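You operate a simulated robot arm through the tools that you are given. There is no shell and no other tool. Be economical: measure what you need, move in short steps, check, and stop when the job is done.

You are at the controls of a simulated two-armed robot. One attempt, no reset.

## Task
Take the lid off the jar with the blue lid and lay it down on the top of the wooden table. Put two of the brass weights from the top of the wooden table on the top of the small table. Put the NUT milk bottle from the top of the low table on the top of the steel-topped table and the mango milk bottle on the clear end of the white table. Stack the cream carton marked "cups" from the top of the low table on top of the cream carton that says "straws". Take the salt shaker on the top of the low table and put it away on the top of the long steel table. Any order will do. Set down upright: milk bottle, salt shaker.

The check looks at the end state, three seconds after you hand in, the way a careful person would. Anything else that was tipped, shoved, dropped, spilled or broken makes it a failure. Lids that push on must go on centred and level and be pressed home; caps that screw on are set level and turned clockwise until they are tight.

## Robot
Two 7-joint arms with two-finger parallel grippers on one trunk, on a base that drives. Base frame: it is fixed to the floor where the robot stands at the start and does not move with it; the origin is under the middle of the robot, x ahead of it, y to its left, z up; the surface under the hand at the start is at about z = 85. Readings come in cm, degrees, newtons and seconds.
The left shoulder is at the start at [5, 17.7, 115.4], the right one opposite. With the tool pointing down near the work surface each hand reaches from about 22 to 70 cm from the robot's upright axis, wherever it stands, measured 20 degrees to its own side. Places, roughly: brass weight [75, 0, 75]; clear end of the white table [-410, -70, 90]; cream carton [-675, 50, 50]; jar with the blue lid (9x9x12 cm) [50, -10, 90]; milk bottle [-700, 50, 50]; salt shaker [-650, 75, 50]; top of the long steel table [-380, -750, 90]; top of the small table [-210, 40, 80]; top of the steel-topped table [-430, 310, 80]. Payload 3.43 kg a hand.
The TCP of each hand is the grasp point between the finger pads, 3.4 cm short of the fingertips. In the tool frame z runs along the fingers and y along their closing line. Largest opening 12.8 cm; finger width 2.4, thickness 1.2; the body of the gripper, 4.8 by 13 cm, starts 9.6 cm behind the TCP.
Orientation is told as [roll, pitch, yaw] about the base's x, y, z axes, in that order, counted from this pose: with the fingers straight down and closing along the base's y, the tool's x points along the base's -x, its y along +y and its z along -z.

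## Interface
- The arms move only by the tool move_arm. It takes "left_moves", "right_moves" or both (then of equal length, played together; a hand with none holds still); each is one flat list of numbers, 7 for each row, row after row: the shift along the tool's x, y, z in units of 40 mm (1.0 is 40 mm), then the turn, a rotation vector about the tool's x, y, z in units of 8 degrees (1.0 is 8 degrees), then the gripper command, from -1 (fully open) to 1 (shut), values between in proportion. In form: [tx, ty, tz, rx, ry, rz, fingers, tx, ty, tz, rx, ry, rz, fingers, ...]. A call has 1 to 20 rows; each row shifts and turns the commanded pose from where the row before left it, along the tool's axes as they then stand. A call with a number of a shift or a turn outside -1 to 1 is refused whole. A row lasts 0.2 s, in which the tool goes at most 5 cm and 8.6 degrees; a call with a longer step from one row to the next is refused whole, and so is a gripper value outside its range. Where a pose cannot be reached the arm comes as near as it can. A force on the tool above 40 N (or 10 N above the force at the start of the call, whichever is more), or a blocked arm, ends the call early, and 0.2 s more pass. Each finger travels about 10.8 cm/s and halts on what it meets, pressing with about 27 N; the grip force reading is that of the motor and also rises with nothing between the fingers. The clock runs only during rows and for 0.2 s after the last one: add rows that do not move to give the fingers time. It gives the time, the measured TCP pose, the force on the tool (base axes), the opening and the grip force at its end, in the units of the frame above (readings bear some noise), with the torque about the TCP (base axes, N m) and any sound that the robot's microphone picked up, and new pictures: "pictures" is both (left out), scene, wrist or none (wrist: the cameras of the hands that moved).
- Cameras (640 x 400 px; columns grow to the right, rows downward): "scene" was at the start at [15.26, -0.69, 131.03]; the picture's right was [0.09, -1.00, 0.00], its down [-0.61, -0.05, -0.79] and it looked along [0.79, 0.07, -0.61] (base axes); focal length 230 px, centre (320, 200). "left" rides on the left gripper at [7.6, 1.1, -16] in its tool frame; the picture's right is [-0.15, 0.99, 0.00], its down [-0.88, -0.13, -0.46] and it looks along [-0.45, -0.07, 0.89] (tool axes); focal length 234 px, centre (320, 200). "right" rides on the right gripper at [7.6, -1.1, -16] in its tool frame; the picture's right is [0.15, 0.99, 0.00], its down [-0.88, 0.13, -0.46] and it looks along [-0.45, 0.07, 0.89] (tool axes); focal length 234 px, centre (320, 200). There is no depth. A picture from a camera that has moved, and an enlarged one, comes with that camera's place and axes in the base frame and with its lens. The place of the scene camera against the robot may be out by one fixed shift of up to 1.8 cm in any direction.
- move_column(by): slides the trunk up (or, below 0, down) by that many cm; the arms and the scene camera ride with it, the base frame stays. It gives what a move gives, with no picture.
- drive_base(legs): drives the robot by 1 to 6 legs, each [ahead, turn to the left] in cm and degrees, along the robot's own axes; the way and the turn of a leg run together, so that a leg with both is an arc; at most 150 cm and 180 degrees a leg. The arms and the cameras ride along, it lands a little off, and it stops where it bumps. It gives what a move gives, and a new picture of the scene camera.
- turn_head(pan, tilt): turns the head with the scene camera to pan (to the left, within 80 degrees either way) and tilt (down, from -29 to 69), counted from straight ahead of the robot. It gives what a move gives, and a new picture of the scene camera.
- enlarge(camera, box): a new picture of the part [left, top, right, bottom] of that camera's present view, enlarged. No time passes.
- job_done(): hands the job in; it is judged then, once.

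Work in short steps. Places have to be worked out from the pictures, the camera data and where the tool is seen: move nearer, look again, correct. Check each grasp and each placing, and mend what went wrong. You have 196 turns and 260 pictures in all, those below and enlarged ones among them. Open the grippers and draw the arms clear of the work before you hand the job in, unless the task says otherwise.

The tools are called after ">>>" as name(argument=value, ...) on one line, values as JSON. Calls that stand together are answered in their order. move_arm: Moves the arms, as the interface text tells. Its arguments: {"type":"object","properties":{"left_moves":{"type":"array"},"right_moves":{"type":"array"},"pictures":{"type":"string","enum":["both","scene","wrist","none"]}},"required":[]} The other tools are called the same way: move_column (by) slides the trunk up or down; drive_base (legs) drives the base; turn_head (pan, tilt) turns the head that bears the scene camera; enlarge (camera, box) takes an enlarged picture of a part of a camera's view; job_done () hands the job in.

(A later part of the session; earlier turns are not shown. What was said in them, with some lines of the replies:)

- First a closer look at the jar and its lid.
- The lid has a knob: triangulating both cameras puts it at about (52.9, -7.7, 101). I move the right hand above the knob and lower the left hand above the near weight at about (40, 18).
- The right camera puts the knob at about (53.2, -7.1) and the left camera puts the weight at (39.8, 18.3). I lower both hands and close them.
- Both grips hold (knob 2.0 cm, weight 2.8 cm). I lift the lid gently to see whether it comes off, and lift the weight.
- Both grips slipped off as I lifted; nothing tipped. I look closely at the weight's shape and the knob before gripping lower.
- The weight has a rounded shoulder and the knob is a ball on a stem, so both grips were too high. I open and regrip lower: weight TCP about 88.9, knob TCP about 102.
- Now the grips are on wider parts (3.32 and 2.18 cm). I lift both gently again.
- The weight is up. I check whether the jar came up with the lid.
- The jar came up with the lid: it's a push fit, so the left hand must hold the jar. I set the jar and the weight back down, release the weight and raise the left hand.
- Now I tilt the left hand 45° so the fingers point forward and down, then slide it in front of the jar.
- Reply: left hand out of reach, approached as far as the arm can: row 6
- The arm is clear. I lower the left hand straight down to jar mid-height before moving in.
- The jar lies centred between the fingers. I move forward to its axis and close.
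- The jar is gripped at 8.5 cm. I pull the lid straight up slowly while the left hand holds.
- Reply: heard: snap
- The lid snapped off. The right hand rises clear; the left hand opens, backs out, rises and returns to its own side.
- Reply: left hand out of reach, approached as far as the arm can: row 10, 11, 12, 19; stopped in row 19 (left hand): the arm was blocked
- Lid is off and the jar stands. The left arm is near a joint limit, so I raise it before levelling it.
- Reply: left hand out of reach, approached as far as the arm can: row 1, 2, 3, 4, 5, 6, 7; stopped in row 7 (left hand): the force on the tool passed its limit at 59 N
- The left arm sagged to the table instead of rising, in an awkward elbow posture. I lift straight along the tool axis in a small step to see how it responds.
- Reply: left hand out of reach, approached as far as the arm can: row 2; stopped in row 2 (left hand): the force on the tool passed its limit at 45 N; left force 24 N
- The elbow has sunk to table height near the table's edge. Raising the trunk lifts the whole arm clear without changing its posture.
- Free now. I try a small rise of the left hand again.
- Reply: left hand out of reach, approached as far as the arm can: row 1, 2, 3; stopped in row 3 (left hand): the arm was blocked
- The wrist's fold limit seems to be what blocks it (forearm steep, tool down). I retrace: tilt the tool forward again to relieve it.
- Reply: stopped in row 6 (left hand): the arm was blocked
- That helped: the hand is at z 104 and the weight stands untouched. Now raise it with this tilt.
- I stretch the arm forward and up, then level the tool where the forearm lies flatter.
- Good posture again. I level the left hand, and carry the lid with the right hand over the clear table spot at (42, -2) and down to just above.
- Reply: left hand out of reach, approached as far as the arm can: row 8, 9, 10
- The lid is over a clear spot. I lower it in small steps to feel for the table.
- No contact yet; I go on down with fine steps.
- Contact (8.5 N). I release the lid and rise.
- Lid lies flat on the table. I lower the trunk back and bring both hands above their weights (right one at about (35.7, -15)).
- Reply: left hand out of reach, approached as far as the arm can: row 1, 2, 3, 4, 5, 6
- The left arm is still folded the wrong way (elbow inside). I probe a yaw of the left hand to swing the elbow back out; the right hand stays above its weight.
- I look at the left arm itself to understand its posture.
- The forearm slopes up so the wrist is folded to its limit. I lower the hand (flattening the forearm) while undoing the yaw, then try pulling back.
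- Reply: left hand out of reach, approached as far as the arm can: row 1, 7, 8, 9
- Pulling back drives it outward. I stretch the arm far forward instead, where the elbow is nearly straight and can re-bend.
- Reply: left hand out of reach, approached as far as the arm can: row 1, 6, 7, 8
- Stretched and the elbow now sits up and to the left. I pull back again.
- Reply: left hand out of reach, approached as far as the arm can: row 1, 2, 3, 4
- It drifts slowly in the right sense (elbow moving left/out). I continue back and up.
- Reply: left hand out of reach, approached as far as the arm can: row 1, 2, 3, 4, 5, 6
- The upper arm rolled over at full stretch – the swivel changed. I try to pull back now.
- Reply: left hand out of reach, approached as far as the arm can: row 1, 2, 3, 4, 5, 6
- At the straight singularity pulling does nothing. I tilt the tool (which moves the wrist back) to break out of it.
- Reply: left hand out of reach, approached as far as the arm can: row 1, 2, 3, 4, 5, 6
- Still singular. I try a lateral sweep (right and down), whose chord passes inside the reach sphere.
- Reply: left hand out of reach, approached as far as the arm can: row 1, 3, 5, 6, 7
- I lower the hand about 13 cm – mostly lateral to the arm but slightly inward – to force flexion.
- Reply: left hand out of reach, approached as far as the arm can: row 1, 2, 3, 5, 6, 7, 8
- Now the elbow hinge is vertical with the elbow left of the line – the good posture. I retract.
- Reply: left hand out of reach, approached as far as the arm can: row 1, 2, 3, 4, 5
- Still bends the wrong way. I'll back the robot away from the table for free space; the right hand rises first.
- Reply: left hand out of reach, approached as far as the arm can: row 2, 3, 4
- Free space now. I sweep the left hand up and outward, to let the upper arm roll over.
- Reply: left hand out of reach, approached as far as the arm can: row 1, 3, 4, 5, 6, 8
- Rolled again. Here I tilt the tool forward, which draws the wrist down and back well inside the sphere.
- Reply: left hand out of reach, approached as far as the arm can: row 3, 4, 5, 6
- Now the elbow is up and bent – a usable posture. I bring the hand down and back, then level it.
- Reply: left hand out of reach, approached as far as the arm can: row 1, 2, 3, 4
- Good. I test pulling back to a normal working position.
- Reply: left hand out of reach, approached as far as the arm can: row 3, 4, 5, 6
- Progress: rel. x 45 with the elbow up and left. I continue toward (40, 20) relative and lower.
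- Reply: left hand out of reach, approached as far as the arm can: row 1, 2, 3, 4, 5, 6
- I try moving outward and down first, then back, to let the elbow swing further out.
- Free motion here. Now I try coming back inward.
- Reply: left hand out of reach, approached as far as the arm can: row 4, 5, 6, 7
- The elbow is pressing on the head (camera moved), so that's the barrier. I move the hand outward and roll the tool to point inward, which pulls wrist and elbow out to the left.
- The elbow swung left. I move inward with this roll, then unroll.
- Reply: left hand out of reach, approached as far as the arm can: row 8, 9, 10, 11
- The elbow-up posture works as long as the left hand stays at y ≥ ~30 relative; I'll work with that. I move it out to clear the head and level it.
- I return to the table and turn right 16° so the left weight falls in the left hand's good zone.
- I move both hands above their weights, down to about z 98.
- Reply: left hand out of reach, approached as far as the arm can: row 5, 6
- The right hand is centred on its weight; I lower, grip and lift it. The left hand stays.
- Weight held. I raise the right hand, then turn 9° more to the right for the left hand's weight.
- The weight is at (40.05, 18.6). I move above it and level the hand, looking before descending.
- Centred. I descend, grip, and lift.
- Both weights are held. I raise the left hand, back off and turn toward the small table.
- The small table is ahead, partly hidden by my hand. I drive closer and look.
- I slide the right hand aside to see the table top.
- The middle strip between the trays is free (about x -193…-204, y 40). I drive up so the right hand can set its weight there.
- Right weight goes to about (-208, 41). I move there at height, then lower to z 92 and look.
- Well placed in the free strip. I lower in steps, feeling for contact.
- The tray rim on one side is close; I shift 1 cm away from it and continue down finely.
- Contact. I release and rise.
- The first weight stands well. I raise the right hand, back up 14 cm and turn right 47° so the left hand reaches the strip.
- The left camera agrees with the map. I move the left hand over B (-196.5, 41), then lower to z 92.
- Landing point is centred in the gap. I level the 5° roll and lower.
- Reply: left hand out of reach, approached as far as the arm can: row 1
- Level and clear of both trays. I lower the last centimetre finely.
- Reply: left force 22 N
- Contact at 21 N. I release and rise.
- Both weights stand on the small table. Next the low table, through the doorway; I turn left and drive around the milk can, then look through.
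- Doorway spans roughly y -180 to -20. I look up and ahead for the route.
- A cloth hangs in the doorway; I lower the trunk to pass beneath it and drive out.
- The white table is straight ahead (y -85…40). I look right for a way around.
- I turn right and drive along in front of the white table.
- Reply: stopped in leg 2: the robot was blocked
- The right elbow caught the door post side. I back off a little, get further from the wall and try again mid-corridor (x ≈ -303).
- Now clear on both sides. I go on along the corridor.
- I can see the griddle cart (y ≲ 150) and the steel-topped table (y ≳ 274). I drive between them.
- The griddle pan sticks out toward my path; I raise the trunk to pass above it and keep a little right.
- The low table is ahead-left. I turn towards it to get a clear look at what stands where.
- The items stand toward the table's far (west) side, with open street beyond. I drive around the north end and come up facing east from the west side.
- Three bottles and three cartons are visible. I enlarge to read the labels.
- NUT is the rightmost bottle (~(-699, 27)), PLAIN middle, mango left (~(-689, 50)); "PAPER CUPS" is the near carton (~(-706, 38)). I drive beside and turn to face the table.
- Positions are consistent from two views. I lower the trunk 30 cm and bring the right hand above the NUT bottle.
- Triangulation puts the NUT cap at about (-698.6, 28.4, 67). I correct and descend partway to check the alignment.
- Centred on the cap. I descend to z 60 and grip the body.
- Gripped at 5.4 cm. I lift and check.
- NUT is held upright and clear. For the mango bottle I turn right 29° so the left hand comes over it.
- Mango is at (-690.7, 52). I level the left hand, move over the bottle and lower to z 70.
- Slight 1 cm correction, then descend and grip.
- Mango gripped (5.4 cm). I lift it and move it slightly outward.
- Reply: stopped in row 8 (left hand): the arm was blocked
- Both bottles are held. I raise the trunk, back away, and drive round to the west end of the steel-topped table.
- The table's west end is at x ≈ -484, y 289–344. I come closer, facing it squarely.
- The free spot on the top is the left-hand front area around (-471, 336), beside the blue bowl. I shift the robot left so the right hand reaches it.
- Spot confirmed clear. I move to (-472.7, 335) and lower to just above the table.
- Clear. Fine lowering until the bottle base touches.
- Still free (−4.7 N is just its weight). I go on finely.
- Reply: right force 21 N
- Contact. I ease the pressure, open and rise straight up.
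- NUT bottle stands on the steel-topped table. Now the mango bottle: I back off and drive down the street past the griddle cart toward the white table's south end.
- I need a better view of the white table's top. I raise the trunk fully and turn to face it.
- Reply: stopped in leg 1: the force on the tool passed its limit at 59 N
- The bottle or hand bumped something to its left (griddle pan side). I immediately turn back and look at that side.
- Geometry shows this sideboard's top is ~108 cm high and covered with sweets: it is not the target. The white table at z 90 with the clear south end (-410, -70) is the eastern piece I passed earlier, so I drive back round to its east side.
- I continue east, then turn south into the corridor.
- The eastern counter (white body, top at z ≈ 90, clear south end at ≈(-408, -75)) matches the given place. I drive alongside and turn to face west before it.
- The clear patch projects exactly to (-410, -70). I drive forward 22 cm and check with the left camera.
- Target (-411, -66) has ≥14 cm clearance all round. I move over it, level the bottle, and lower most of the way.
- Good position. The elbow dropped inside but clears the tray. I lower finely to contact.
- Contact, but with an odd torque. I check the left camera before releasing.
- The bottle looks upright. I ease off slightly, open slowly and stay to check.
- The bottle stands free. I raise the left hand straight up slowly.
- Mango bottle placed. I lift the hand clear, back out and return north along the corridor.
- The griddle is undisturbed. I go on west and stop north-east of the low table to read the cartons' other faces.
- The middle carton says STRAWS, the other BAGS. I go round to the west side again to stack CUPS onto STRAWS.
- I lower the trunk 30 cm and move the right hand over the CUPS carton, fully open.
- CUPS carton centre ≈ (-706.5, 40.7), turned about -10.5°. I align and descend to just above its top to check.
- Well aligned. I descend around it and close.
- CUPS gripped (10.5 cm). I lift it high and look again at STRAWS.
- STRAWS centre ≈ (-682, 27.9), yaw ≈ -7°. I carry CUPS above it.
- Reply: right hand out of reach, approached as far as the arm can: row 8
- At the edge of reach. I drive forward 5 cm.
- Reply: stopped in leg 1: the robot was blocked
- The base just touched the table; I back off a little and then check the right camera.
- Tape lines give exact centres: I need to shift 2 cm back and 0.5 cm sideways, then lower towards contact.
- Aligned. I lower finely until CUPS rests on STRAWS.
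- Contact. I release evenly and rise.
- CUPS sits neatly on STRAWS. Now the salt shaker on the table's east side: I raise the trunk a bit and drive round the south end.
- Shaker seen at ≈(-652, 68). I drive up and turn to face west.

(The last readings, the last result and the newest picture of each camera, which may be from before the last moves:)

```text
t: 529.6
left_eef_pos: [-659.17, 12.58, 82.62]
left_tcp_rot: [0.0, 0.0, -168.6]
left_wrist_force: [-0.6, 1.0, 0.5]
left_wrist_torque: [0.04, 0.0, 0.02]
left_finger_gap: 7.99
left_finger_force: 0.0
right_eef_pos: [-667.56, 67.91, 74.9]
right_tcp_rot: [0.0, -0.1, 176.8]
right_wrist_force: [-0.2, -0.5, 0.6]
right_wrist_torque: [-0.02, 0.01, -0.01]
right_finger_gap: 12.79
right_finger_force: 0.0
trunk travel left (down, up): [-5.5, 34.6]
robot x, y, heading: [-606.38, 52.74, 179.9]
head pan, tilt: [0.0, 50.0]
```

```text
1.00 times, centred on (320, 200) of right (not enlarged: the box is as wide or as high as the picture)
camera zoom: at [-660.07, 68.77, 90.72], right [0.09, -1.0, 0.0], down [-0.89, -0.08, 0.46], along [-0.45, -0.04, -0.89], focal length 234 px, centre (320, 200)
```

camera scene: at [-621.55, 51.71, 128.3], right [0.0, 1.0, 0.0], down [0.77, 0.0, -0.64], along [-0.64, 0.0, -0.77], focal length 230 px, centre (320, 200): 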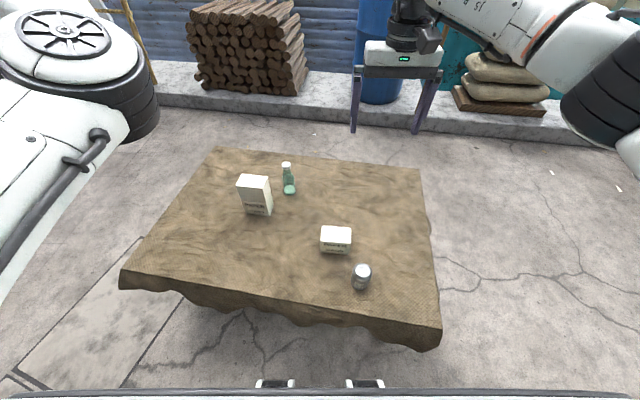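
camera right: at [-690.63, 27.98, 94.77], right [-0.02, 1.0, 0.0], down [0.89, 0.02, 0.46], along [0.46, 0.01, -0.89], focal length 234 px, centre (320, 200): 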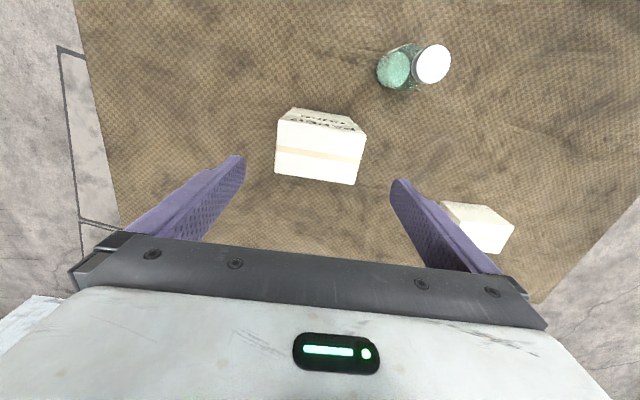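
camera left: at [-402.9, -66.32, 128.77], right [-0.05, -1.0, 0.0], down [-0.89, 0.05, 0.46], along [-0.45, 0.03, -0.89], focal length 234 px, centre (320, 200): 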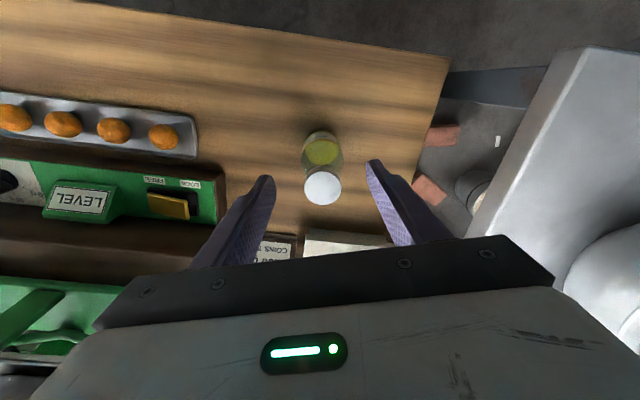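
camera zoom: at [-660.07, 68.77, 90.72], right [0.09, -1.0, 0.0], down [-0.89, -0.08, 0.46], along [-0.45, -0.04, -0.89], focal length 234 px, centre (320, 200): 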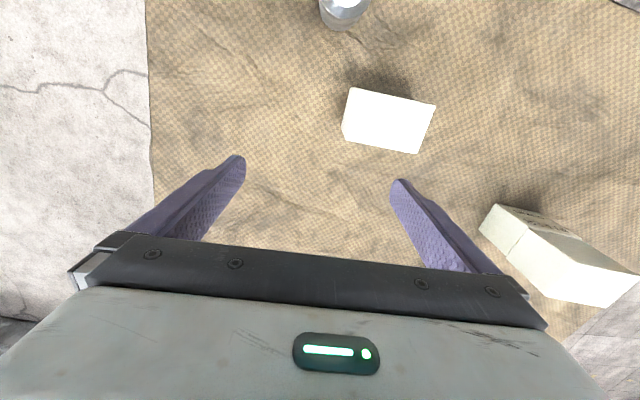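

I bring the right hand over the shaker at ≈(-651.5, 66), gap 8 cm.

>>> move_arm(right_moves=[0.8, 0.05, 0, 0, 0, 0, -0.25, 0.8, 0.05, 0, 0, 0, 0, -0.25, 0.8, 0.05, 0, 0, 0, 0, -0.25, 0.8, 0.05, 0, 0, 0, 0, -0.25, 0.85, 0.05, 0, 0, 0, 0, -0.25, 0, 0, 0, 0, 0, 0, -0.25], pictures="wrist")

```text
t: 531.0
left_eef_pos: [-659.23, 12.52, 82.67]
left_tcp_rot: [-0.1, 0.1, -168.6]
left_wrist_force: [0.4, 0.3, -0.1]
left_wrist_torque: [-0.01, -0.02, 0.0]
left_finger_gap: 8.0
left_finger_force: 0.1
right_eef_pos: [-651.47, 66.16, 74.93]
right_tcp_rot: [0.0, 0.1, 177.0]
right_wrist_force: [0.6, 0.4, 0.4]
right_wrist_torque: [0.01, -0.01, -0.04]
right_finger_gap: 7.99
right_finger_force: 0.1
trunk travel left (down, up): [-5.5, 34.6]
robot x, y, heading: [-607.02, 53.3, 179.7]
head pan, tilt: [0.0, 50.0]
camera right: at [-643.94, 66.89, 90.83], right [0.09, -1.0, 0.0], down [-0.89, -0.08, 0.46], along [-0.45, -0.04, -0.89], focal length 234 px, centre (320, 200)
```

right: 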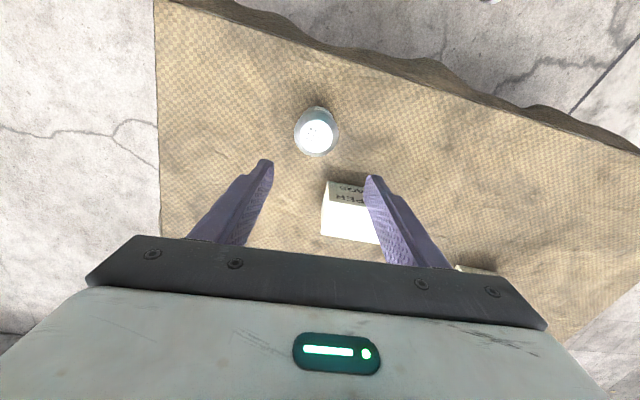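

Shaker centre (-650.3, 66.8). I correct, descend and grip its body.

>>> move_arm(right_moves=[0.29, -0.17, 0, 0, 0, 0, -0.25, 0, 0, 0.8, 0, 0, 0, -0.25, 0, 0, 0.9, 0, 0, 0, -0.25, 0, 0, 0.9, 0, 0, 0, -0.25, 0, 0, 0.9, 0, 0, 0, -0.25, 0, 0, 0.9, 0, 0, 0, -0.25, 0, 0, 0.45, 0, 0, 0, -0.25, 0, 0, 0, 0, 0, 0, -0.1, 0, 0, 0, 0, 0, 0, 0.1, 0, 0, 0, 0, 0, 0, 0.5, 0, 0, 0, 0, 0, 0, 0.6], pictures="wrist")

```text
t: 533.5
left_eef_pos: [-659.17, 12.49, 82.56]
left_tcp_rot: [0.0, 0.1, -168.6]
left_wrist_force: [0.4, -0.1, -0.2]
left_wrist_torque: [0.04, -0.03, 0.02]
left_finger_gap: 8.01
left_finger_force: 0.0
right_eef_pos: [-650.2, 66.76, 55.36]
right_tcp_rot: [-0.2, 0.1, 176.9]
right_wrist_force: [0.2, 0.1, 0.0]
right_wrist_torque: [0.01, 0.04, 0.0]
right_finger_gap: 6.03
right_finger_force: 26.9
trunk travel left (down, up): [-5.5, 34.6]
robot x, y, heading: [-606.72, 53.29, 179.5]
head pan, tilt: [0.0, 50.0]
camera right: at [-642.76, 67.52, 71.34], right [0.09, -1.0, 0.0], down [-0.89, -0.08, 0.46], along [-0.45, -0.04, -0.89], focal length 234 px, centre (320, 200)
```

right: 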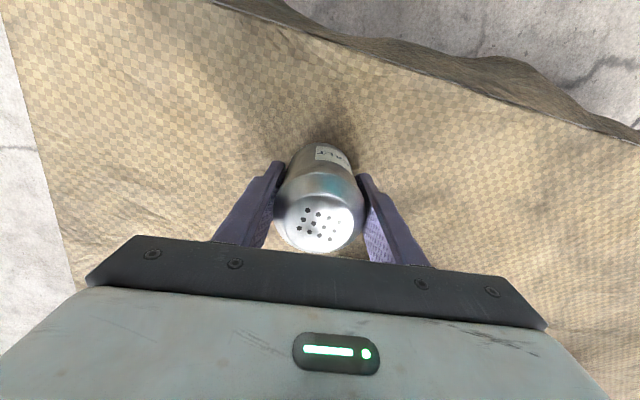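

Salt shaker gripped (6.0 cm). I lift it, raise the trunk and turn south.

>>> move_arm(right_moves=[0, 0, -0.3, 0, 0, 0, 0.6, 0, 0, -0.7, 0, 0, 0, 0.6, 0, 0, -0.9, 0, 0, 0, 0.6, 0, 0, -0.9, 0, 0, 0, 0.6, 0, 0, -0.9, 0, 0, 0, 0.6, 0, 0, -0.9, 0, 0, 0, 0.6], pictures="none")

>>> move_column(by=30)

>>> turn_head(pan=0, tilt=15)

>>> drive_base(legs=[[-15, 0], [0, 90]])

```text
t: 534.9
left_eef_pos: [-659.13, 12.43, 82.63]
left_tcp_rot: [0.0, 0.1, -168.5]
left_wrist_force: [-0.1, 0.1, 0.2]
left_wrist_torque: [0.0, 0.02, 0.04]
left_finger_gap: 8.03
left_finger_force: 0.0
right_eef_pos: [-650.17, 66.67, 73.69]
right_tcp_rot: [-0.1, -0.1, 176.9]
right_wrist_force: [-0.1, 0.1, -2.3]
right_wrist_torque: [-0.01, -0.02, 0.0]
right_finger_gap: 6.03
right_finger_force: 26.9
trunk travel left (down, up): [-5.5, 34.6]
robot x, y, heading: [-606.28, 52.76, 179.9]
head pan, tilt: [0.0, 50.0]
```

```text
t: 537.9
left_eef_pos: [-659.28, 12.5, 112.71]
left_tcp_rot: [-0.1, 0.1, -168.6]
left_wrist_force: [-0.6, -0.4, -0.1]
left_wrist_torque: [-0.01, 0.0, 0.03]
left_finger_gap: 7.99
left_finger_force: 0.1
right_eef_pos: [-650.34, 66.56, 103.77]
right_tcp_rot: [0.0, 0.0, 176.9]
right_wrist_force: [0.5, 0.3, -1.7]
right_wrist_torque: [0.01, -0.01, 0.02]
right_finger_gap: 6.05
right_finger_force: 27.6
trunk travel left (down, up): [-35.5, 4.6]
robot x, y, heading: [-606.92, 53.26, 179.8]
head pan, tilt: [0.0, 50.0]
```

```text
t: 538.9
left_eef_pos: [-659.14, 12.49, 112.71]
left_tcp_rot: [-0.1, 0.2, -168.7]
left_wrist_force: [-0.6, 0.1, 0.5]
left_wrist_torque: [-0.01, 0.02, 0.01]
left_finger_gap: 7.99
left_finger_force: 0.0
right_eef_pos: [-650.38, 66.56, 103.74]
right_tcp_rot: [-0.1, 0.0, 176.9]
right_wrist_force: [0.2, 0.3, -2.3]
right_wrist_torque: [0.02, 0.01, -0.01]
right_finger_gap: 6.05
right_finger_force: 27.2
trunk travel left (down, up): [-35.5, 4.6]
robot x, y, heading: [-606.7, 53.17, 179.6]
head pan, tilt: [0.0, 15.0]
camera scene: at [-623.22, 51.74, 137.66], right [0.0, 1.0, 0.0], down [0.26, 0.0, -0.97], along [-0.97, 0.0, -0.26], focal length 230 px, centre (320, 200)
```

scene: 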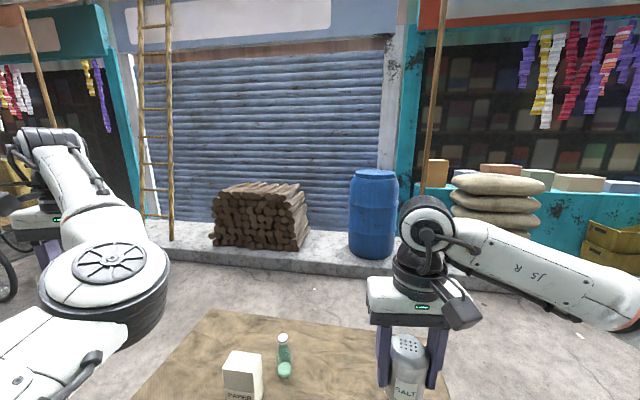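

```text
t: 544.1
left_eef_pos: [-550.43, 0.71, 112.67]
left_tcp_rot: [-0.1, 0.2, -78.1]
left_wrist_force: [0.3, -1.4, -0.3]
left_wrist_torque: [0.01, 0.05, 0.01]
left_finger_gap: 8.0
left_finger_force: 0.0
right_eef_pos: [-604.52, 9.1, 103.86]
right_tcp_rot: [-0.1, 0.0, -92.5]
right_wrist_force: [0.3, 1.0, -1.3]
right_wrist_torque: [0.02, 0.03, -0.05]
right_finger_gap: 6.05
right_finger_force: 27.0
trunk travel left (down, up): [-35.5, 4.6]
robot x, y, heading: [-591.38, 53.15, -89.6]
head pan, tilt: [0.0, 15.0]
camera scene: at [-591.71, 35.23, 137.67], right [-1.0, -0.01, 0.0], down [0.0, 0.26, -0.97], along [0.01, -0.97, -0.26], focal length 230 px, centre (320, 200)
```

scene: 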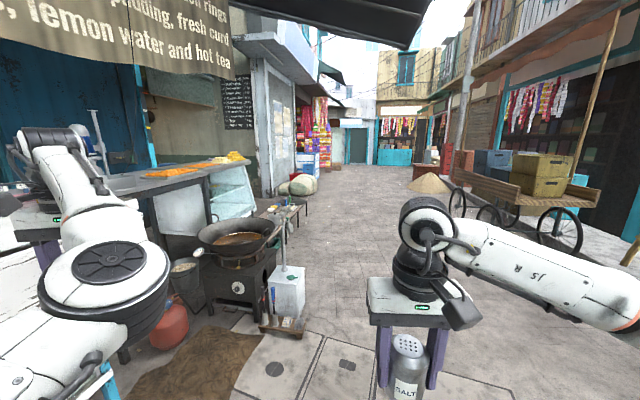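

Street is open to the south; I keep right of the stove and drive on.

>>> drive_base(legs=[[0, -22], [140, 0], [0, 24], [150, 0], [120, 0]])

```text
t: 566.1
left_eef_pos: [-600.28, -397.32, 112.55]
left_tcp_rot: [-0.1, 0.2, -77.5]
left_wrist_force: [0.7, -0.2, -0.5]
left_wrist_torque: [0.0, 0.0, 0.01]
left_finger_gap: 7.98
left_finger_force: 0.1
right_eef_pos: [-654.58, -389.62, 103.77]
right_tcp_rot: [0.0, 0.1, -92.0]
right_wrist_force: [0.0, -0.9, -2.6]
right_wrist_torque: [0.01, 0.0, 0.0]
right_finger_gap: 6.03
right_finger_force: 26.6
trunk travel left (down, up): [-35.5, 4.6]
robot x, y, heading: [-641.75, -345.69, -89.3]
head pan, tilt: [0.0, 15.0]
camera scene: at [-642.0, -363.3, 137.66], right [-1.0, -0.01, 0.0], down [0.0, 0.26, -0.97], along [0.01, -0.97, -0.26], focal length 230 px, centre (320, 200)
```

scene: 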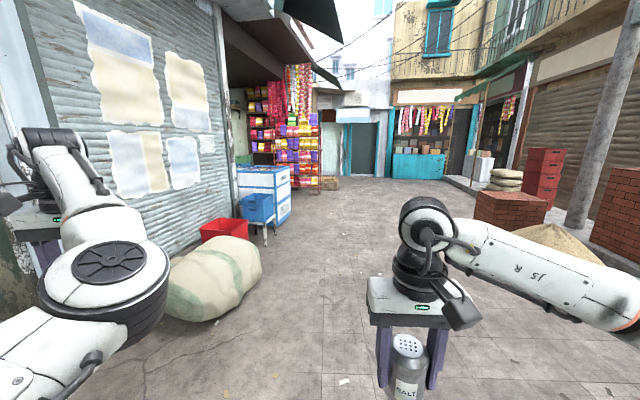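

I continue south and look for the long steel table to the left.

>>> drive_base(legs=[[0, -3], [150, 0], [0, 4], [120, 0]])

>>> turn_head(pan=40, tilt=12)

```text
t: 580.2
left_eef_pos: [-594.8, -666.97, 112.56]
left_tcp_rot: [-0.1, 0.3, -74.9]
left_wrist_force: [-2.0, -0.2, 0.1]
left_wrist_torque: [0.0, -0.03, 0.02]
left_finger_gap: 8.0
left_finger_force: 0.1
right_eef_pos: [-649.26, -661.73, 103.69]
right_tcp_rot: [-0.1, 0.0, -89.4]
right_wrist_force: [-1.2, -0.2, -1.7]
right_wrist_torque: [-0.02, 0.0, 0.03]
right_finger_gap: 6.01
right_finger_force: 27.0
trunk travel left (down, up): [-35.5, 4.6]
robot x, y, heading: [-638.44, -616.89, -86.5]
head pan, tilt: [0.0, 15.0]
camera scene: at [-638.02, -634.76, 137.66], right [-1.0, -0.06, 0.0], down [-0.02, 0.26, -0.97], along [0.06, -0.96, -0.26], focal length 230 px, centre (320, 200)
```

scene: 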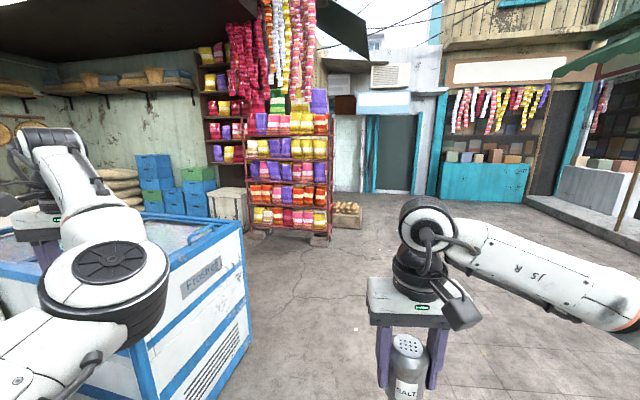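

```text
t: 581.2
left_eef_pos: [-594.81, -666.93, 112.71]
left_tcp_rot: [-0.1, 0.2, -74.9]
left_wrist_force: [0.4, -0.1, -0.3]
left_wrist_torque: [-0.01, 0.04, 0.07]
left_finger_gap: 8.01
left_finger_force: 0.1
right_eef_pos: [-649.32, -661.61, 103.69]
right_tcp_rot: [-0.1, 0.0, -89.4]
right_wrist_force: [-0.7, 1.2, -2.0]
right_wrist_torque: [0.01, 0.01, -0.01]
right_finger_gap: 5.97
right_finger_force: 27.0
trunk travel left (down, up): [-35.5, 4.6]
robot x, y, heading: [-638.41, -616.97, -86.8]
head pan, tilt: [40.0, 12.0]
camera scene: at [-632.18, -632.19, 138.16], right [-0.73, -0.69, 0.0], down [-0.14, 0.15, -0.98], along [0.67, -0.71, -0.21], focal length 230 px, centre (320, 200)
```

scene: 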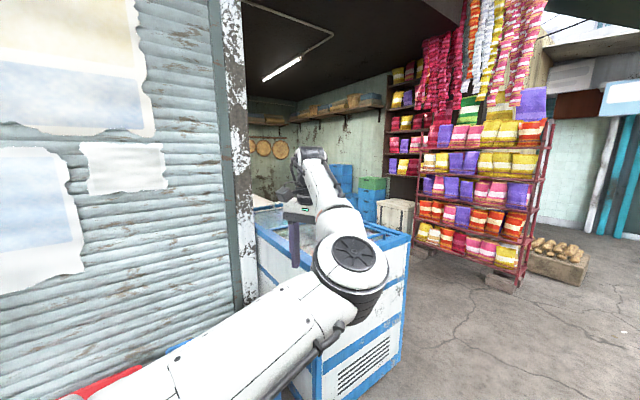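

The table must be inside this shop, past the freezer. I move on south to look in through the opening.

>>> drive_base(legs=[[0, -9], [150, 0], [70, 0], [0, 90]])

>>> turn_head(pan=15, tilt=15)

```text
t: 596.5
left_eef_pos: [-601.85, -800.4, 112.59]
left_tcp_rot: [-0.1, 0.1, 5.6]
left_wrist_force: [-0.6, 0.4, 0.4]
left_wrist_torque: [0.03, 0.02, 0.02]
left_finger_gap: 8.02
left_finger_force: 0.1
right_eef_pos: [-616.04, -853.33, 103.78]
right_tcp_rot: [-0.1, 0.0, -9.0]
right_wrist_force: [0.4, 0.9, -3.3]
right_wrist_torque: [-0.02, 0.02, -0.01]
right_finger_gap: 6.01
right_finger_force: 26.9
trunk travel left (down, up): [-35.5, 4.6]
robot x, y, heading: [-658.6, -835.45, -6.1]
head pan, tilt: [40.0, 12.0]
camera scene: at [-643.95, -832.38, 138.16], right [0.56, -0.83, 0.0], down [-0.17, -0.12, -0.98], along [0.81, 0.55, -0.21], focal length 230 px, centre (320, 200)
```

scene: 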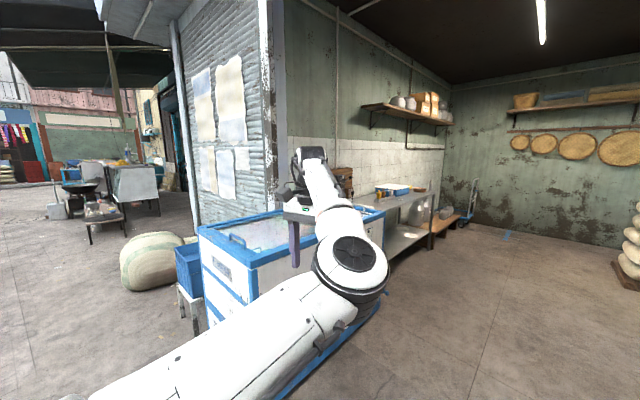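

```text
t: 597.4
left_eef_pos: [-601.84, -800.44, 112.71]
left_tcp_rot: [0.0, 0.2, 5.6]
left_wrist_force: [0.3, 0.2, -1.1]
left_wrist_torque: [0.03, 0.01, 0.0]
left_finger_gap: 7.99
left_finger_force: 0.1
right_eef_pos: [-616.07, -853.37, 103.93]
right_tcp_rot: [-0.1, 0.0, -8.9]
right_wrist_force: [-0.3, 0.3, -1.9]
right_wrist_torque: [0.0, 0.02, -0.02]
right_finger_gap: 6.03
right_finger_force: 27.0
trunk travel left (down, up): [-35.5, 4.6]
robot x, y, heading: [-658.24, -835.41, -6.0]
head pan, tilt: [15.0, 15.0]
camera scene: at [-642.46, -836.15, 137.67], right [0.16, -0.99, 0.0], down [-0.26, -0.04, -0.97], along [0.95, 0.15, -0.26], focal length 230 px, centre (320, 200)
```

scene: 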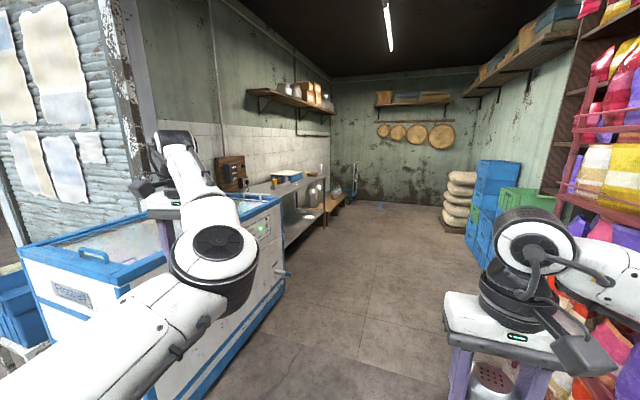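

The long steel table runs along the left wall behind the freezer. I drive in carefully and look at its top.

>>> drive_base(legs=[[0, 8], [150, 0], [55, 0], [0, 35]])

```text
t: 609.9
left_eef_pos: [-435.8, -759.25, 112.64]
left_tcp_rot: [-0.1, 0.1, 49.5]
left_wrist_force: [-0.5, -0.5, 0.4]
left_wrist_torque: [-0.05, -0.02, -0.01]
left_finger_gap: 7.95
left_finger_force: 0.1
right_eef_pos: [-409.32, -807.24, 103.8]
right_tcp_rot: [-0.1, 0.0, 35.1]
right_wrist_force: [0.0, -0.1, -2.2]
right_wrist_torque: [0.0, 0.0, 0.04]
right_finger_gap: 6.01
right_finger_force: 26.8
trunk travel left (down, up): [-35.5, 4.6]
robot x, y, heading: [-452.05, -823.68, 37.9]
head pan, tilt: [15.0, 15.0]
camera scene: at [-441.26, -813.25, 137.67], right [0.8, -0.6, 0.0], down [-0.16, -0.21, -0.97], along [0.58, 0.77, -0.26], focal length 230 px, centre (320, 200)
```

scene: 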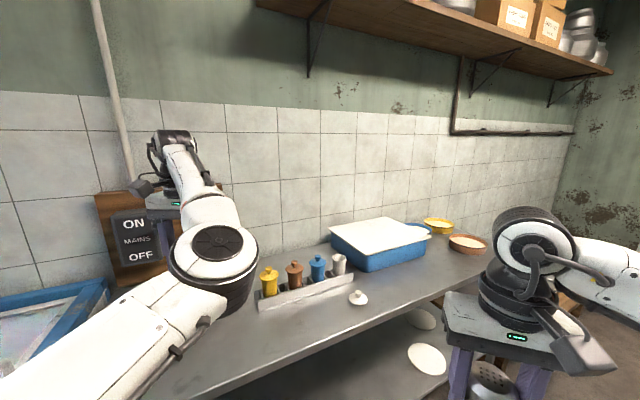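

Free space left of the jar rack at about (-433, -760). I turn to face the table squarely.

>>> drive_base(legs=[[0, 52], [6, 0]])

>>> turn_head(pan=-10, tilt=48)

```text
t: 613.2
left_eef_pos: [-492.37, -764.91, 112.53]
left_tcp_rot: [-0.1, 0.2, 101.3]
left_wrist_force: [0.3, -1.1, 0.3]
left_wrist_torque: [0.01, 0.02, -0.01]
left_finger_gap: 8.01
left_finger_force: 0.0
right_eef_pos: [-438.36, -773.86, 103.66]
right_tcp_rot: [0.0, 0.0, 86.8]
right_wrist_force: [0.9, 0.6, -2.8]
right_wrist_torque: [-0.05, 0.03, -0.02]
right_finger_gap: 5.99
right_finger_force: 27.1
trunk travel left (down, up): [-35.5, 4.6]
robot x, y, heading: [-451.78, -817.69, 89.5]
head pan, tilt: [15.0, 15.0]
camera scene: at [-454.66, -802.98, 137.65], right [0.97, 0.25, 0.0], down [0.07, -0.25, -0.97], along [-0.24, 0.93, -0.26], focal length 230 px, centre (320, 200)
```

scene: 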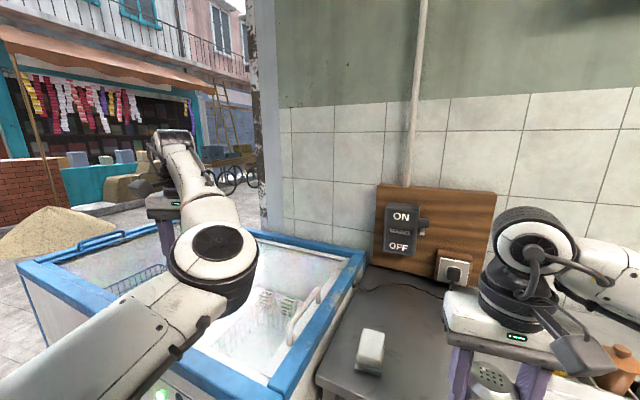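

```text
t: 614.2
left_eef_pos: [-492.57, -764.89, 112.59]
left_tcp_rot: [-0.1, 0.2, 101.4]
left_wrist_force: [0.1, 0.1, -0.7]
left_wrist_torque: [0.0, -0.01, 0.0]
left_finger_gap: 8.0
left_finger_force: 0.1
right_eef_pos: [-438.36, -773.84, 103.77]
right_tcp_rot: [-0.1, -0.1, 86.7]
right_wrist_force: [-0.2, -0.3, -2.7]
right_wrist_torque: [0.0, 0.0, 0.02]
right_finger_gap: 5.99
right_finger_force: 27.1
trunk travel left (down, up): [-35.5, 4.6]
robot x, y, heading: [-452.11, -817.91, 89.6]
head pan, tilt: [-10.0, 48.0]
camera scene: at [-450.9, -804.37, 132.57], right [0.98, -0.18, 0.0], down [-0.13, -0.73, -0.67], along [0.12, 0.66, -0.74], focal length 230 px, centre (320, 200)
```

scene: 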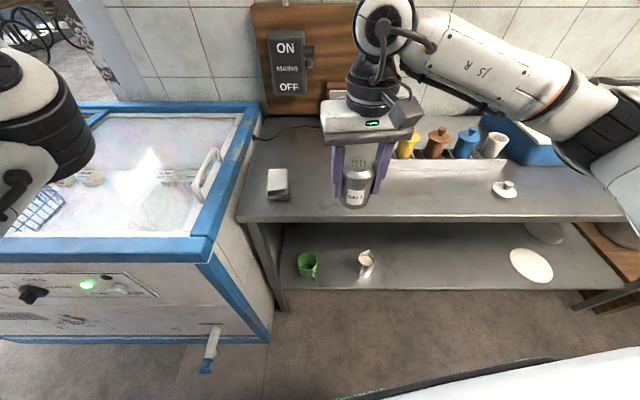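

Spot (-438, -757) lies between the white block and the jar rack. I move the shaker there.

>>> move_arm(right_moves=[-0.85, 0.03, 0, 0, 0, 0, 0.6, -0.85, 0.03, 0, 0, 0, 0, 0.6, -0.85, 0.03, 0, 0, 0, 0, 0.6, -0.85, 0.03, 0, 0, 0, 0, 0.6, -0.8, 0.03, 0, 0, 0, 0, 0.6, 0, 0, 0.5, 0, 0, 0, 0.6, 0, 0, 0.4, 0, 0, 0, 0.6, 0, 0, 0, 0, 0, 0, 0.6])

```text
t: 616.0
left_eef_pos: [-492.43, -764.86, 112.84]
left_tcp_rot: [-0.1, 0.2, 101.3]
left_wrist_force: [-1.4, -0.8, 0.1]
left_wrist_torque: [0.01, -0.01, -0.01]
left_finger_gap: 8.03
left_finger_force: 0.0
right_eef_pos: [-437.96, -756.92, 100.17]
right_tcp_rot: [-0.1, -0.1, 86.8]
right_wrist_force: [0.3, 0.4, -2.9]
right_wrist_torque: [-0.01, -0.03, 0.03]
right_finger_gap: 6.0
right_finger_force: 27.3
trunk travel left (down, up): [-35.5, 4.6]
robot x, y, heading: [-452.1, -818.15, 89.5]
head pan, tilt: [-10.0, 48.0]
camera scene: at [-450.88, -804.37, 132.57], right [0.98, -0.18, 0.0], down [-0.13, -0.73, -0.67], along [0.12, 0.66, -0.74], focal length 230 px, centre (320, 200)
camera right: at [-437.48, -764.55, 116.03], right [-1.0, -0.09, 0.0], down [-0.08, 0.89, 0.46], along [-0.04, 0.45, -0.89], focal length 234 px, centre (320, 200)
```

scene: 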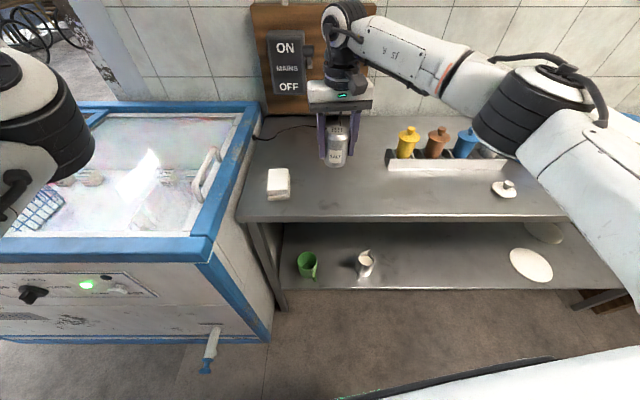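
right: 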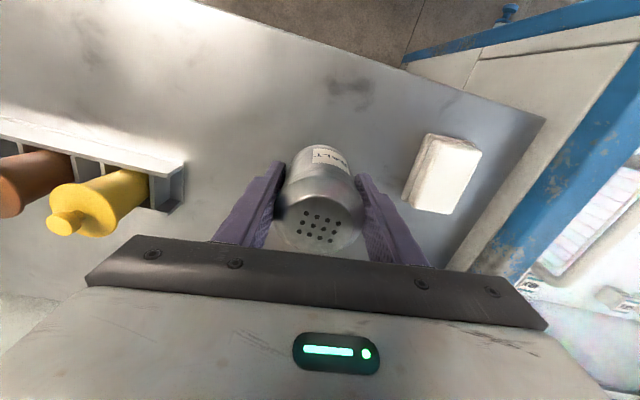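

Clear all round. I lower finely to contact.

>>> move_arm(right_moves=[0, 0, 0.3, 0, 0, 0, 0.6, 0, 0, 0.25, 0, 0, 0, 0.6, 0, 0, 0.15, 0, 0, 0, 0.6, 0, 0, 0.1, 0, 0, 0, 0.6, 0, 0, 0, 0, 0, 0, 0.6], pictures="none")

```text
t: 617.2
left_eef_pos: [-492.51, -764.96, 112.53]
left_tcp_rot: [-0.1, 0.1, 101.3]
left_wrist_force: [0.5, 0.6, 0.1]
left_wrist_torque: [-0.03, 0.02, 0.03]
left_finger_gap: 8.01
left_finger_force: 0.0
right_eef_pos: [-437.91, -757.05, 96.95]
right_tcp_rot: [-0.1, -0.1, 86.6]
right_wrist_force: [0.7, 0.0, -2.5]
right_wrist_torque: [-0.03, 0.01, 0.01]
right_finger_gap: 5.99
right_finger_force: 26.7
trunk travel left (down, up): [-35.5, 4.6]
robot x, y, heading: [-452.0, -818.03, 89.5]
head pan, tilt: [-10.0, 48.0]
```

>>> move_arm(right_moves=[0, 0, 0.08, 0, 0, 0, 0.6, 0, 0, 0.08, 0, 0, 0, 0.6, 0, 0, 0.08, 0, 0, 0, 0.6, 0, 0, 0, 0, 0, 0, 0.6], pictures="none")

```text
t: 618.2
left_eef_pos: [-492.46, -765.0, 112.69]
left_tcp_rot: [0.0, 0.1, 101.4]
left_wrist_force: [-0.5, -0.1, 0.2]
left_wrist_torque: [0.04, -0.01, 0.05]
left_finger_gap: 7.99
left_finger_force: 0.0
right_eef_pos: [-437.9, -757.05, 95.91]
right_tcp_rot: [-0.1, 0.0, 86.7]
right_wrist_force: [0.8, 0.2, -3.1]
right_wrist_torque: [0.01, -0.02, -0.02]
right_finger_gap: 6.03
right_finger_force: 27.2
trunk travel left (down, up): [-35.5, 4.6]
robot x, y, heading: [-451.94, -817.84, 89.7]
head pan, tilt: [-10.0, 48.0]
```

>>> move_arm(right_moves=[0, 0, 0.07, 0, 0, 0, 0.6, 0, 0, 0.07, 0, 0, 0, 0.6, 0, 0, 0.07, 0, 0, 0, 0.6, 0, 0, 0, 0, 0, 0, 0.6], pictures="none")

```text
t: 619.2
left_eef_pos: [-492.55, -764.85, 112.69]
left_tcp_rot: [0.0, 0.1, 101.3]
left_wrist_force: [-0.7, 0.2, 0.1]
left_wrist_torque: [0.0, 0.06, -0.01]
left_finger_gap: 7.99
left_finger_force: 0.0
right_eef_pos: [-438.02, -757.04, 95.07]
right_tcp_rot: [-0.1, 0.0, 86.6]
right_wrist_force: [0.2, 0.9, -2.7]
right_wrist_torque: [-0.02, 0.01, -0.01]
right_finger_gap: 6.01
right_finger_force: 26.8
trunk travel left (down, up): [-35.5, 4.6]
robot x, y, heading: [-451.84, -817.43, 89.7]
head pan, tilt: [-10.0, 48.0]
```

Still hanging free; I continue down.

>>> move_arm(right_moves=[0, 0, 0.07, 0, 0, 0, 0.6, 0, 0, 0.07, 0, 0, 0, 0.6, 0, 0, 0.07, 0, 0, 0, 0.6, 0, 0, 0.07, 0, 0, 0, 0.6, 0, 0, 0, 0, 0, 0, 0.6], pictures="wrist")

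```text
t: 620.4
left_eef_pos: [-492.49, -765.03, 112.63]
left_tcp_rot: [-0.2, 0.1, 101.2]
left_wrist_force: [-0.2, 0.2, -0.3]
left_wrist_torque: [-0.03, -0.01, -0.03]
left_finger_gap: 8.01
left_finger_force: 0.0
right_eef_pos: [-438.17, -757.11, 94.2]
right_tcp_rot: [-0.2, 0.0, 86.7]
right_wrist_force: [0.1, -0.2, -2.9]
right_wrist_torque: [0.0, 0.0, 0.0]
right_finger_gap: 6.03
right_finger_force: 27.7
trunk travel left (down, up): [-35.5, 4.6]
robot x, y, heading: [-451.92, -817.81, 89.5]
head pan, tilt: [-10.0, 48.0]
camera right: at [-437.55, -764.62, 109.95], right [-1.0, -0.09, 0.0], down [-0.08, 0.89, 0.46], along [-0.04, 0.45, -0.89], focal length 234 px, centre (320, 200)
```

right: 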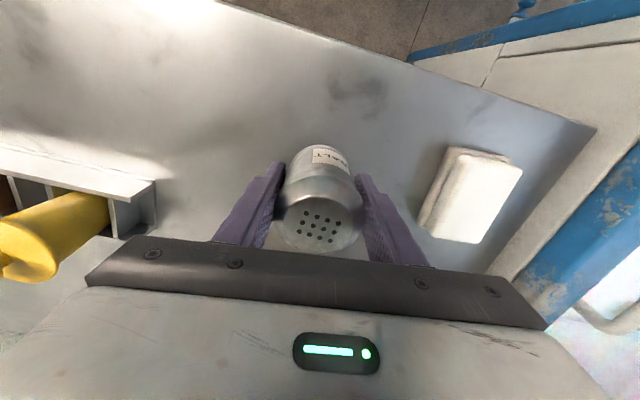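

The corner parallax gives a table height of about 86, so ~2 cm remain. I continue.

>>> move_arm(right_moves=[0, 0, 0.12, 0, 0, 0, 0.6, 0, 0, 0.12, 0, 0, 0, 0.6, 0, 0, 0.08, 0, 0, 0, 0.6, 0, 0, 0.07, 0, 0, 0, 0.6, 0, 0, 0, 0, 0, 0, 0.6], pictures="none")

```text
t: 621.6
left_eef_pos: [-492.45, -765.06, 112.77]
left_tcp_rot: [0.0, 0.1, 101.3]
left_wrist_force: [0.7, -0.7, -0.1]
left_wrist_torque: [0.03, 0.02, -0.01]
left_finger_gap: 8.01
left_finger_force: 0.0
right_eef_pos: [-438.05, -757.11, 92.44]
right_tcp_rot: [-0.1, 0.0, 86.7]
right_wrist_force: [0.1, 0.1, -2.6]
right_wrist_torque: [-0.04, -0.03, 0.0]
right_finger_gap: 6.03
right_finger_force: 27.1
trunk travel left (down, up): [-35.5, 4.6]
robot x, y, heading: [-452.13, -817.8, 89.7]
head pan, tilt: [-10.0, 48.0]
```

>>> move_arm(right_moves=[0, 0, 0.07, 0, 0, 0, 0.6, 0, 0, 0.07, 0, 0, 0, 0.6, 0, 0, 0.07, 0, 0, 0, 0.6, 0, 0, 0.07, 0, 0, 0, 0.6, 0, 0, 0, 0, 0, 0, 0.6], pictures="none")

```text
t: 622.8
left_eef_pos: [-492.55, -765.05, 112.77]
left_tcp_rot: [-0.1, 0.0, 101.3]
left_wrist_force: [-0.2, 0.0, -0.1]
left_wrist_torque: [-0.01, -0.01, 0.01]
left_finger_gap: 8.0
left_finger_force: 0.0
right_eef_pos: [-438.18, -757.06, 91.5]
right_tcp_rot: [-0.1, -0.1, 86.7]
right_wrist_force: [0.2, 0.3, 6.1]
right_wrist_torque: [-0.06, -0.31, -0.02]
right_finger_gap: 6.0
right_finger_force: 27.0
trunk travel left (down, up): [-35.5, 4.6]
robot x, y, heading: [-452.04, -817.82, 89.5]
head pan, tilt: [-10.0, 48.0]
```

Contact. I release the shaker and rise straight up.

>>> move_arm(right_moves=[0, 0, 0, 0, 0, 0, 0, 0, 0, 0, 0, 0, 0, -0.2, 0, 0, 0, 0, 0, 0, -0.3, 0, 0, 0, 0, 0, 0, -0.3, 0, 0, -0.4, 0, 0, 0, -0.3, 0, 0, -0.7, 0, 0, 0, -0.3, 0, 0, -0.9, 0, 0, 0, -0.3, 0, 0, -0.9, 0, 0, 0, -0.3])

```text
t: 624.6
left_eef_pos: [-492.5, -764.96, 112.74]
left_tcp_rot: [-0.1, 0.1, 101.3]
left_wrist_force: [0.0, 0.0, 0.0]
left_wrist_torque: [-0.01, 0.02, 0.0]
left_finger_gap: 8.01
left_finger_force: 0.0
right_eef_pos: [-437.94, -757.18, 102.96]
right_tcp_rot: [0.0, 0.1, 86.8]
right_wrist_force: [-0.8, -0.3, 0.3]
right_wrist_torque: [-0.02, -0.01, 0.0]
right_finger_gap: 8.3
right_finger_force: 0.1
trunk travel left (down, up): [-35.5, 4.6]
robot x, y, heading: [-451.85, -817.61, 89.5]
head pan, tilt: [-10.0, 48.0]
camera scene: at [-450.92, -804.42, 132.57], right [0.98, -0.18, 0.0], down [-0.13, -0.73, -0.67], along [0.12, 0.66, -0.74], focal length 230 px, centre (320, 200)
camera right: at [-437.52, -764.79, 118.86], right [-1.0, -0.09, 0.0], down [-0.08, 0.89, 0.46], along [-0.04, 0.45, -0.89], focal length 234 px, centre (320, 200)
```

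scene: 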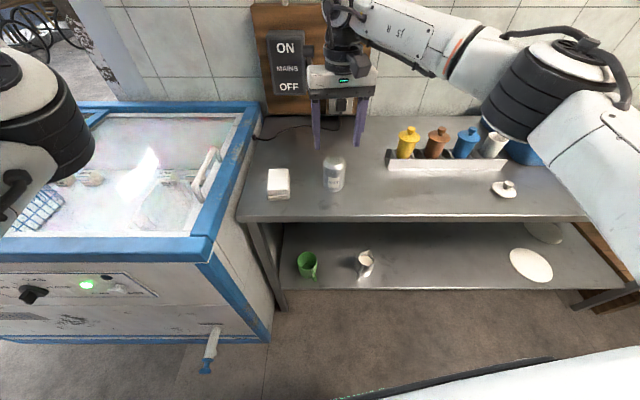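
right: 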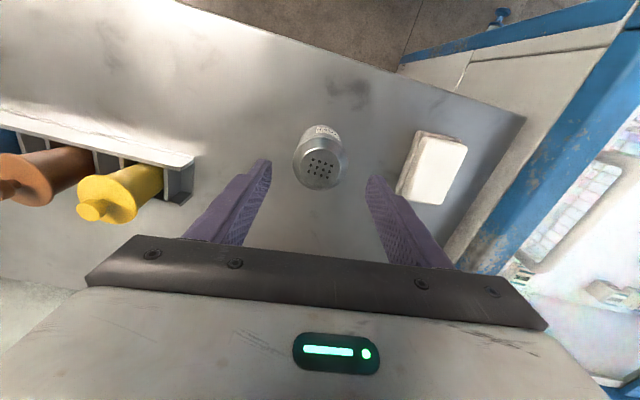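

Shaker stands upright. I raise the hand and back the robot clear of the table.

>>> move_arm(right_moves=[0, 0, -0.9, 0, 0, 0, -0.3, 0, 0, -0.9, 0, 0, 0, -0.3], pictures="none")

>>> drive_base(legs=[[-35, 0]])

```text
t: 625.2
left_eef_pos: [-492.52, -764.87, 112.69]
left_tcp_rot: [-0.1, 0.1, 101.3]
left_wrist_force: [-0.2, 0.9, 0.6]
left_wrist_torque: [-0.02, 0.0, 0.03]
left_finger_gap: 7.97
left_finger_force: 0.1
right_eef_pos: [-438.08, -757.19, 110.13]
right_tcp_rot: [-0.1, 0.1, 86.7]
right_wrist_force: [0.2, -0.5, -0.2]
right_wrist_torque: [0.0, -0.02, 0.02]
right_finger_gap: 8.32
right_finger_force: 0.0
trunk travel left (down, up): [-35.5, 4.6]
robot x, y, heading: [-452.01, -817.72, 89.4]
head pan, tilt: [-10.0, 48.0]
```

```text
t: 627.5
left_eef_pos: [-492.81, -800.29, 112.81]
left_tcp_rot: [-0.2, 0.1, 101.3]
left_wrist_force: [0.1, -0.3, -0.4]
left_wrist_torque: [0.03, 0.01, 0.01]
left_finger_gap: 7.99
left_finger_force: 0.2
right_eef_pos: [-438.49, -792.33, 110.05]
right_tcp_rot: [-0.1, 0.0, 86.9]
right_wrist_force: [0.2, -0.6, 0.0]
right_wrist_torque: [0.02, 0.02, 0.02]
right_finger_gap: 8.34
right_finger_force: 0.1
trunk travel left (down, up): [-35.5, 4.6]
robot x, y, heading: [-452.27, -853.36, 89.6]
head pan, tilt: [-10.0, 48.0]
camera scene: at [-451.15, -839.66, 132.58], right [0.98, -0.18, 0.0], down [-0.13, -0.73, -0.67], along [0.12, 0.66, -0.74], focal length 230 px, centre (320, 200)
```

scene: 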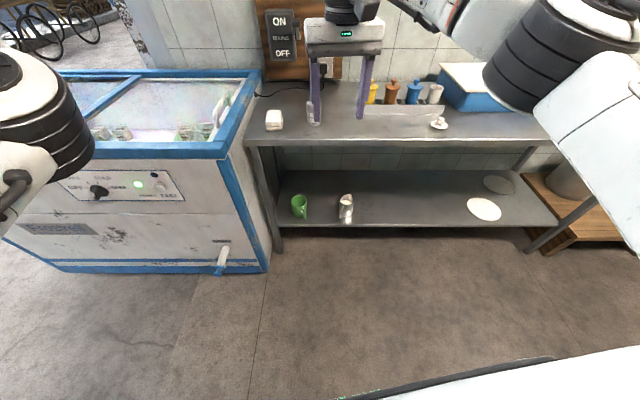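

All the items are placed, the grippers are open and the arms are clear of the tables.

>>> job_done()

```text
The job is handed in.
```

I placed everything you asked for and handed the job in; I saw each item standing or lying in its place after I let go.

- **Jar lid:** it lies on the wooden table.
- **Brass weights:** a 200 g and a 100 g weight stand on the small table, between the two trays.
- **NUT milk bottle:** it stands upright on the steel-topped table.
- **Mango milk bottle:** it stands upright at the clear end of the table at about (-410, -70). That table has a white body and a wooden top. I took it as "the white table" because its place and height matched yours. The all-white sideboard next to it is higher and covered with sweets.
- **Cartons:** "CUPS" sits on top of "STRAWS".
- **Salt shaker:** it stands upright on the long steel table.

Four knocks happened on the way, and I saw nothing tipped or out of place afterwards:
- The left hand pressed the wooden table at up to about 59 N.
- The robot bumped something beside the doorway, probably the door post.
- The left hand or the mango bottle bumped something next to the griddle cart and the sideboard, at about 59 N.
- The base touched the low table lightly.
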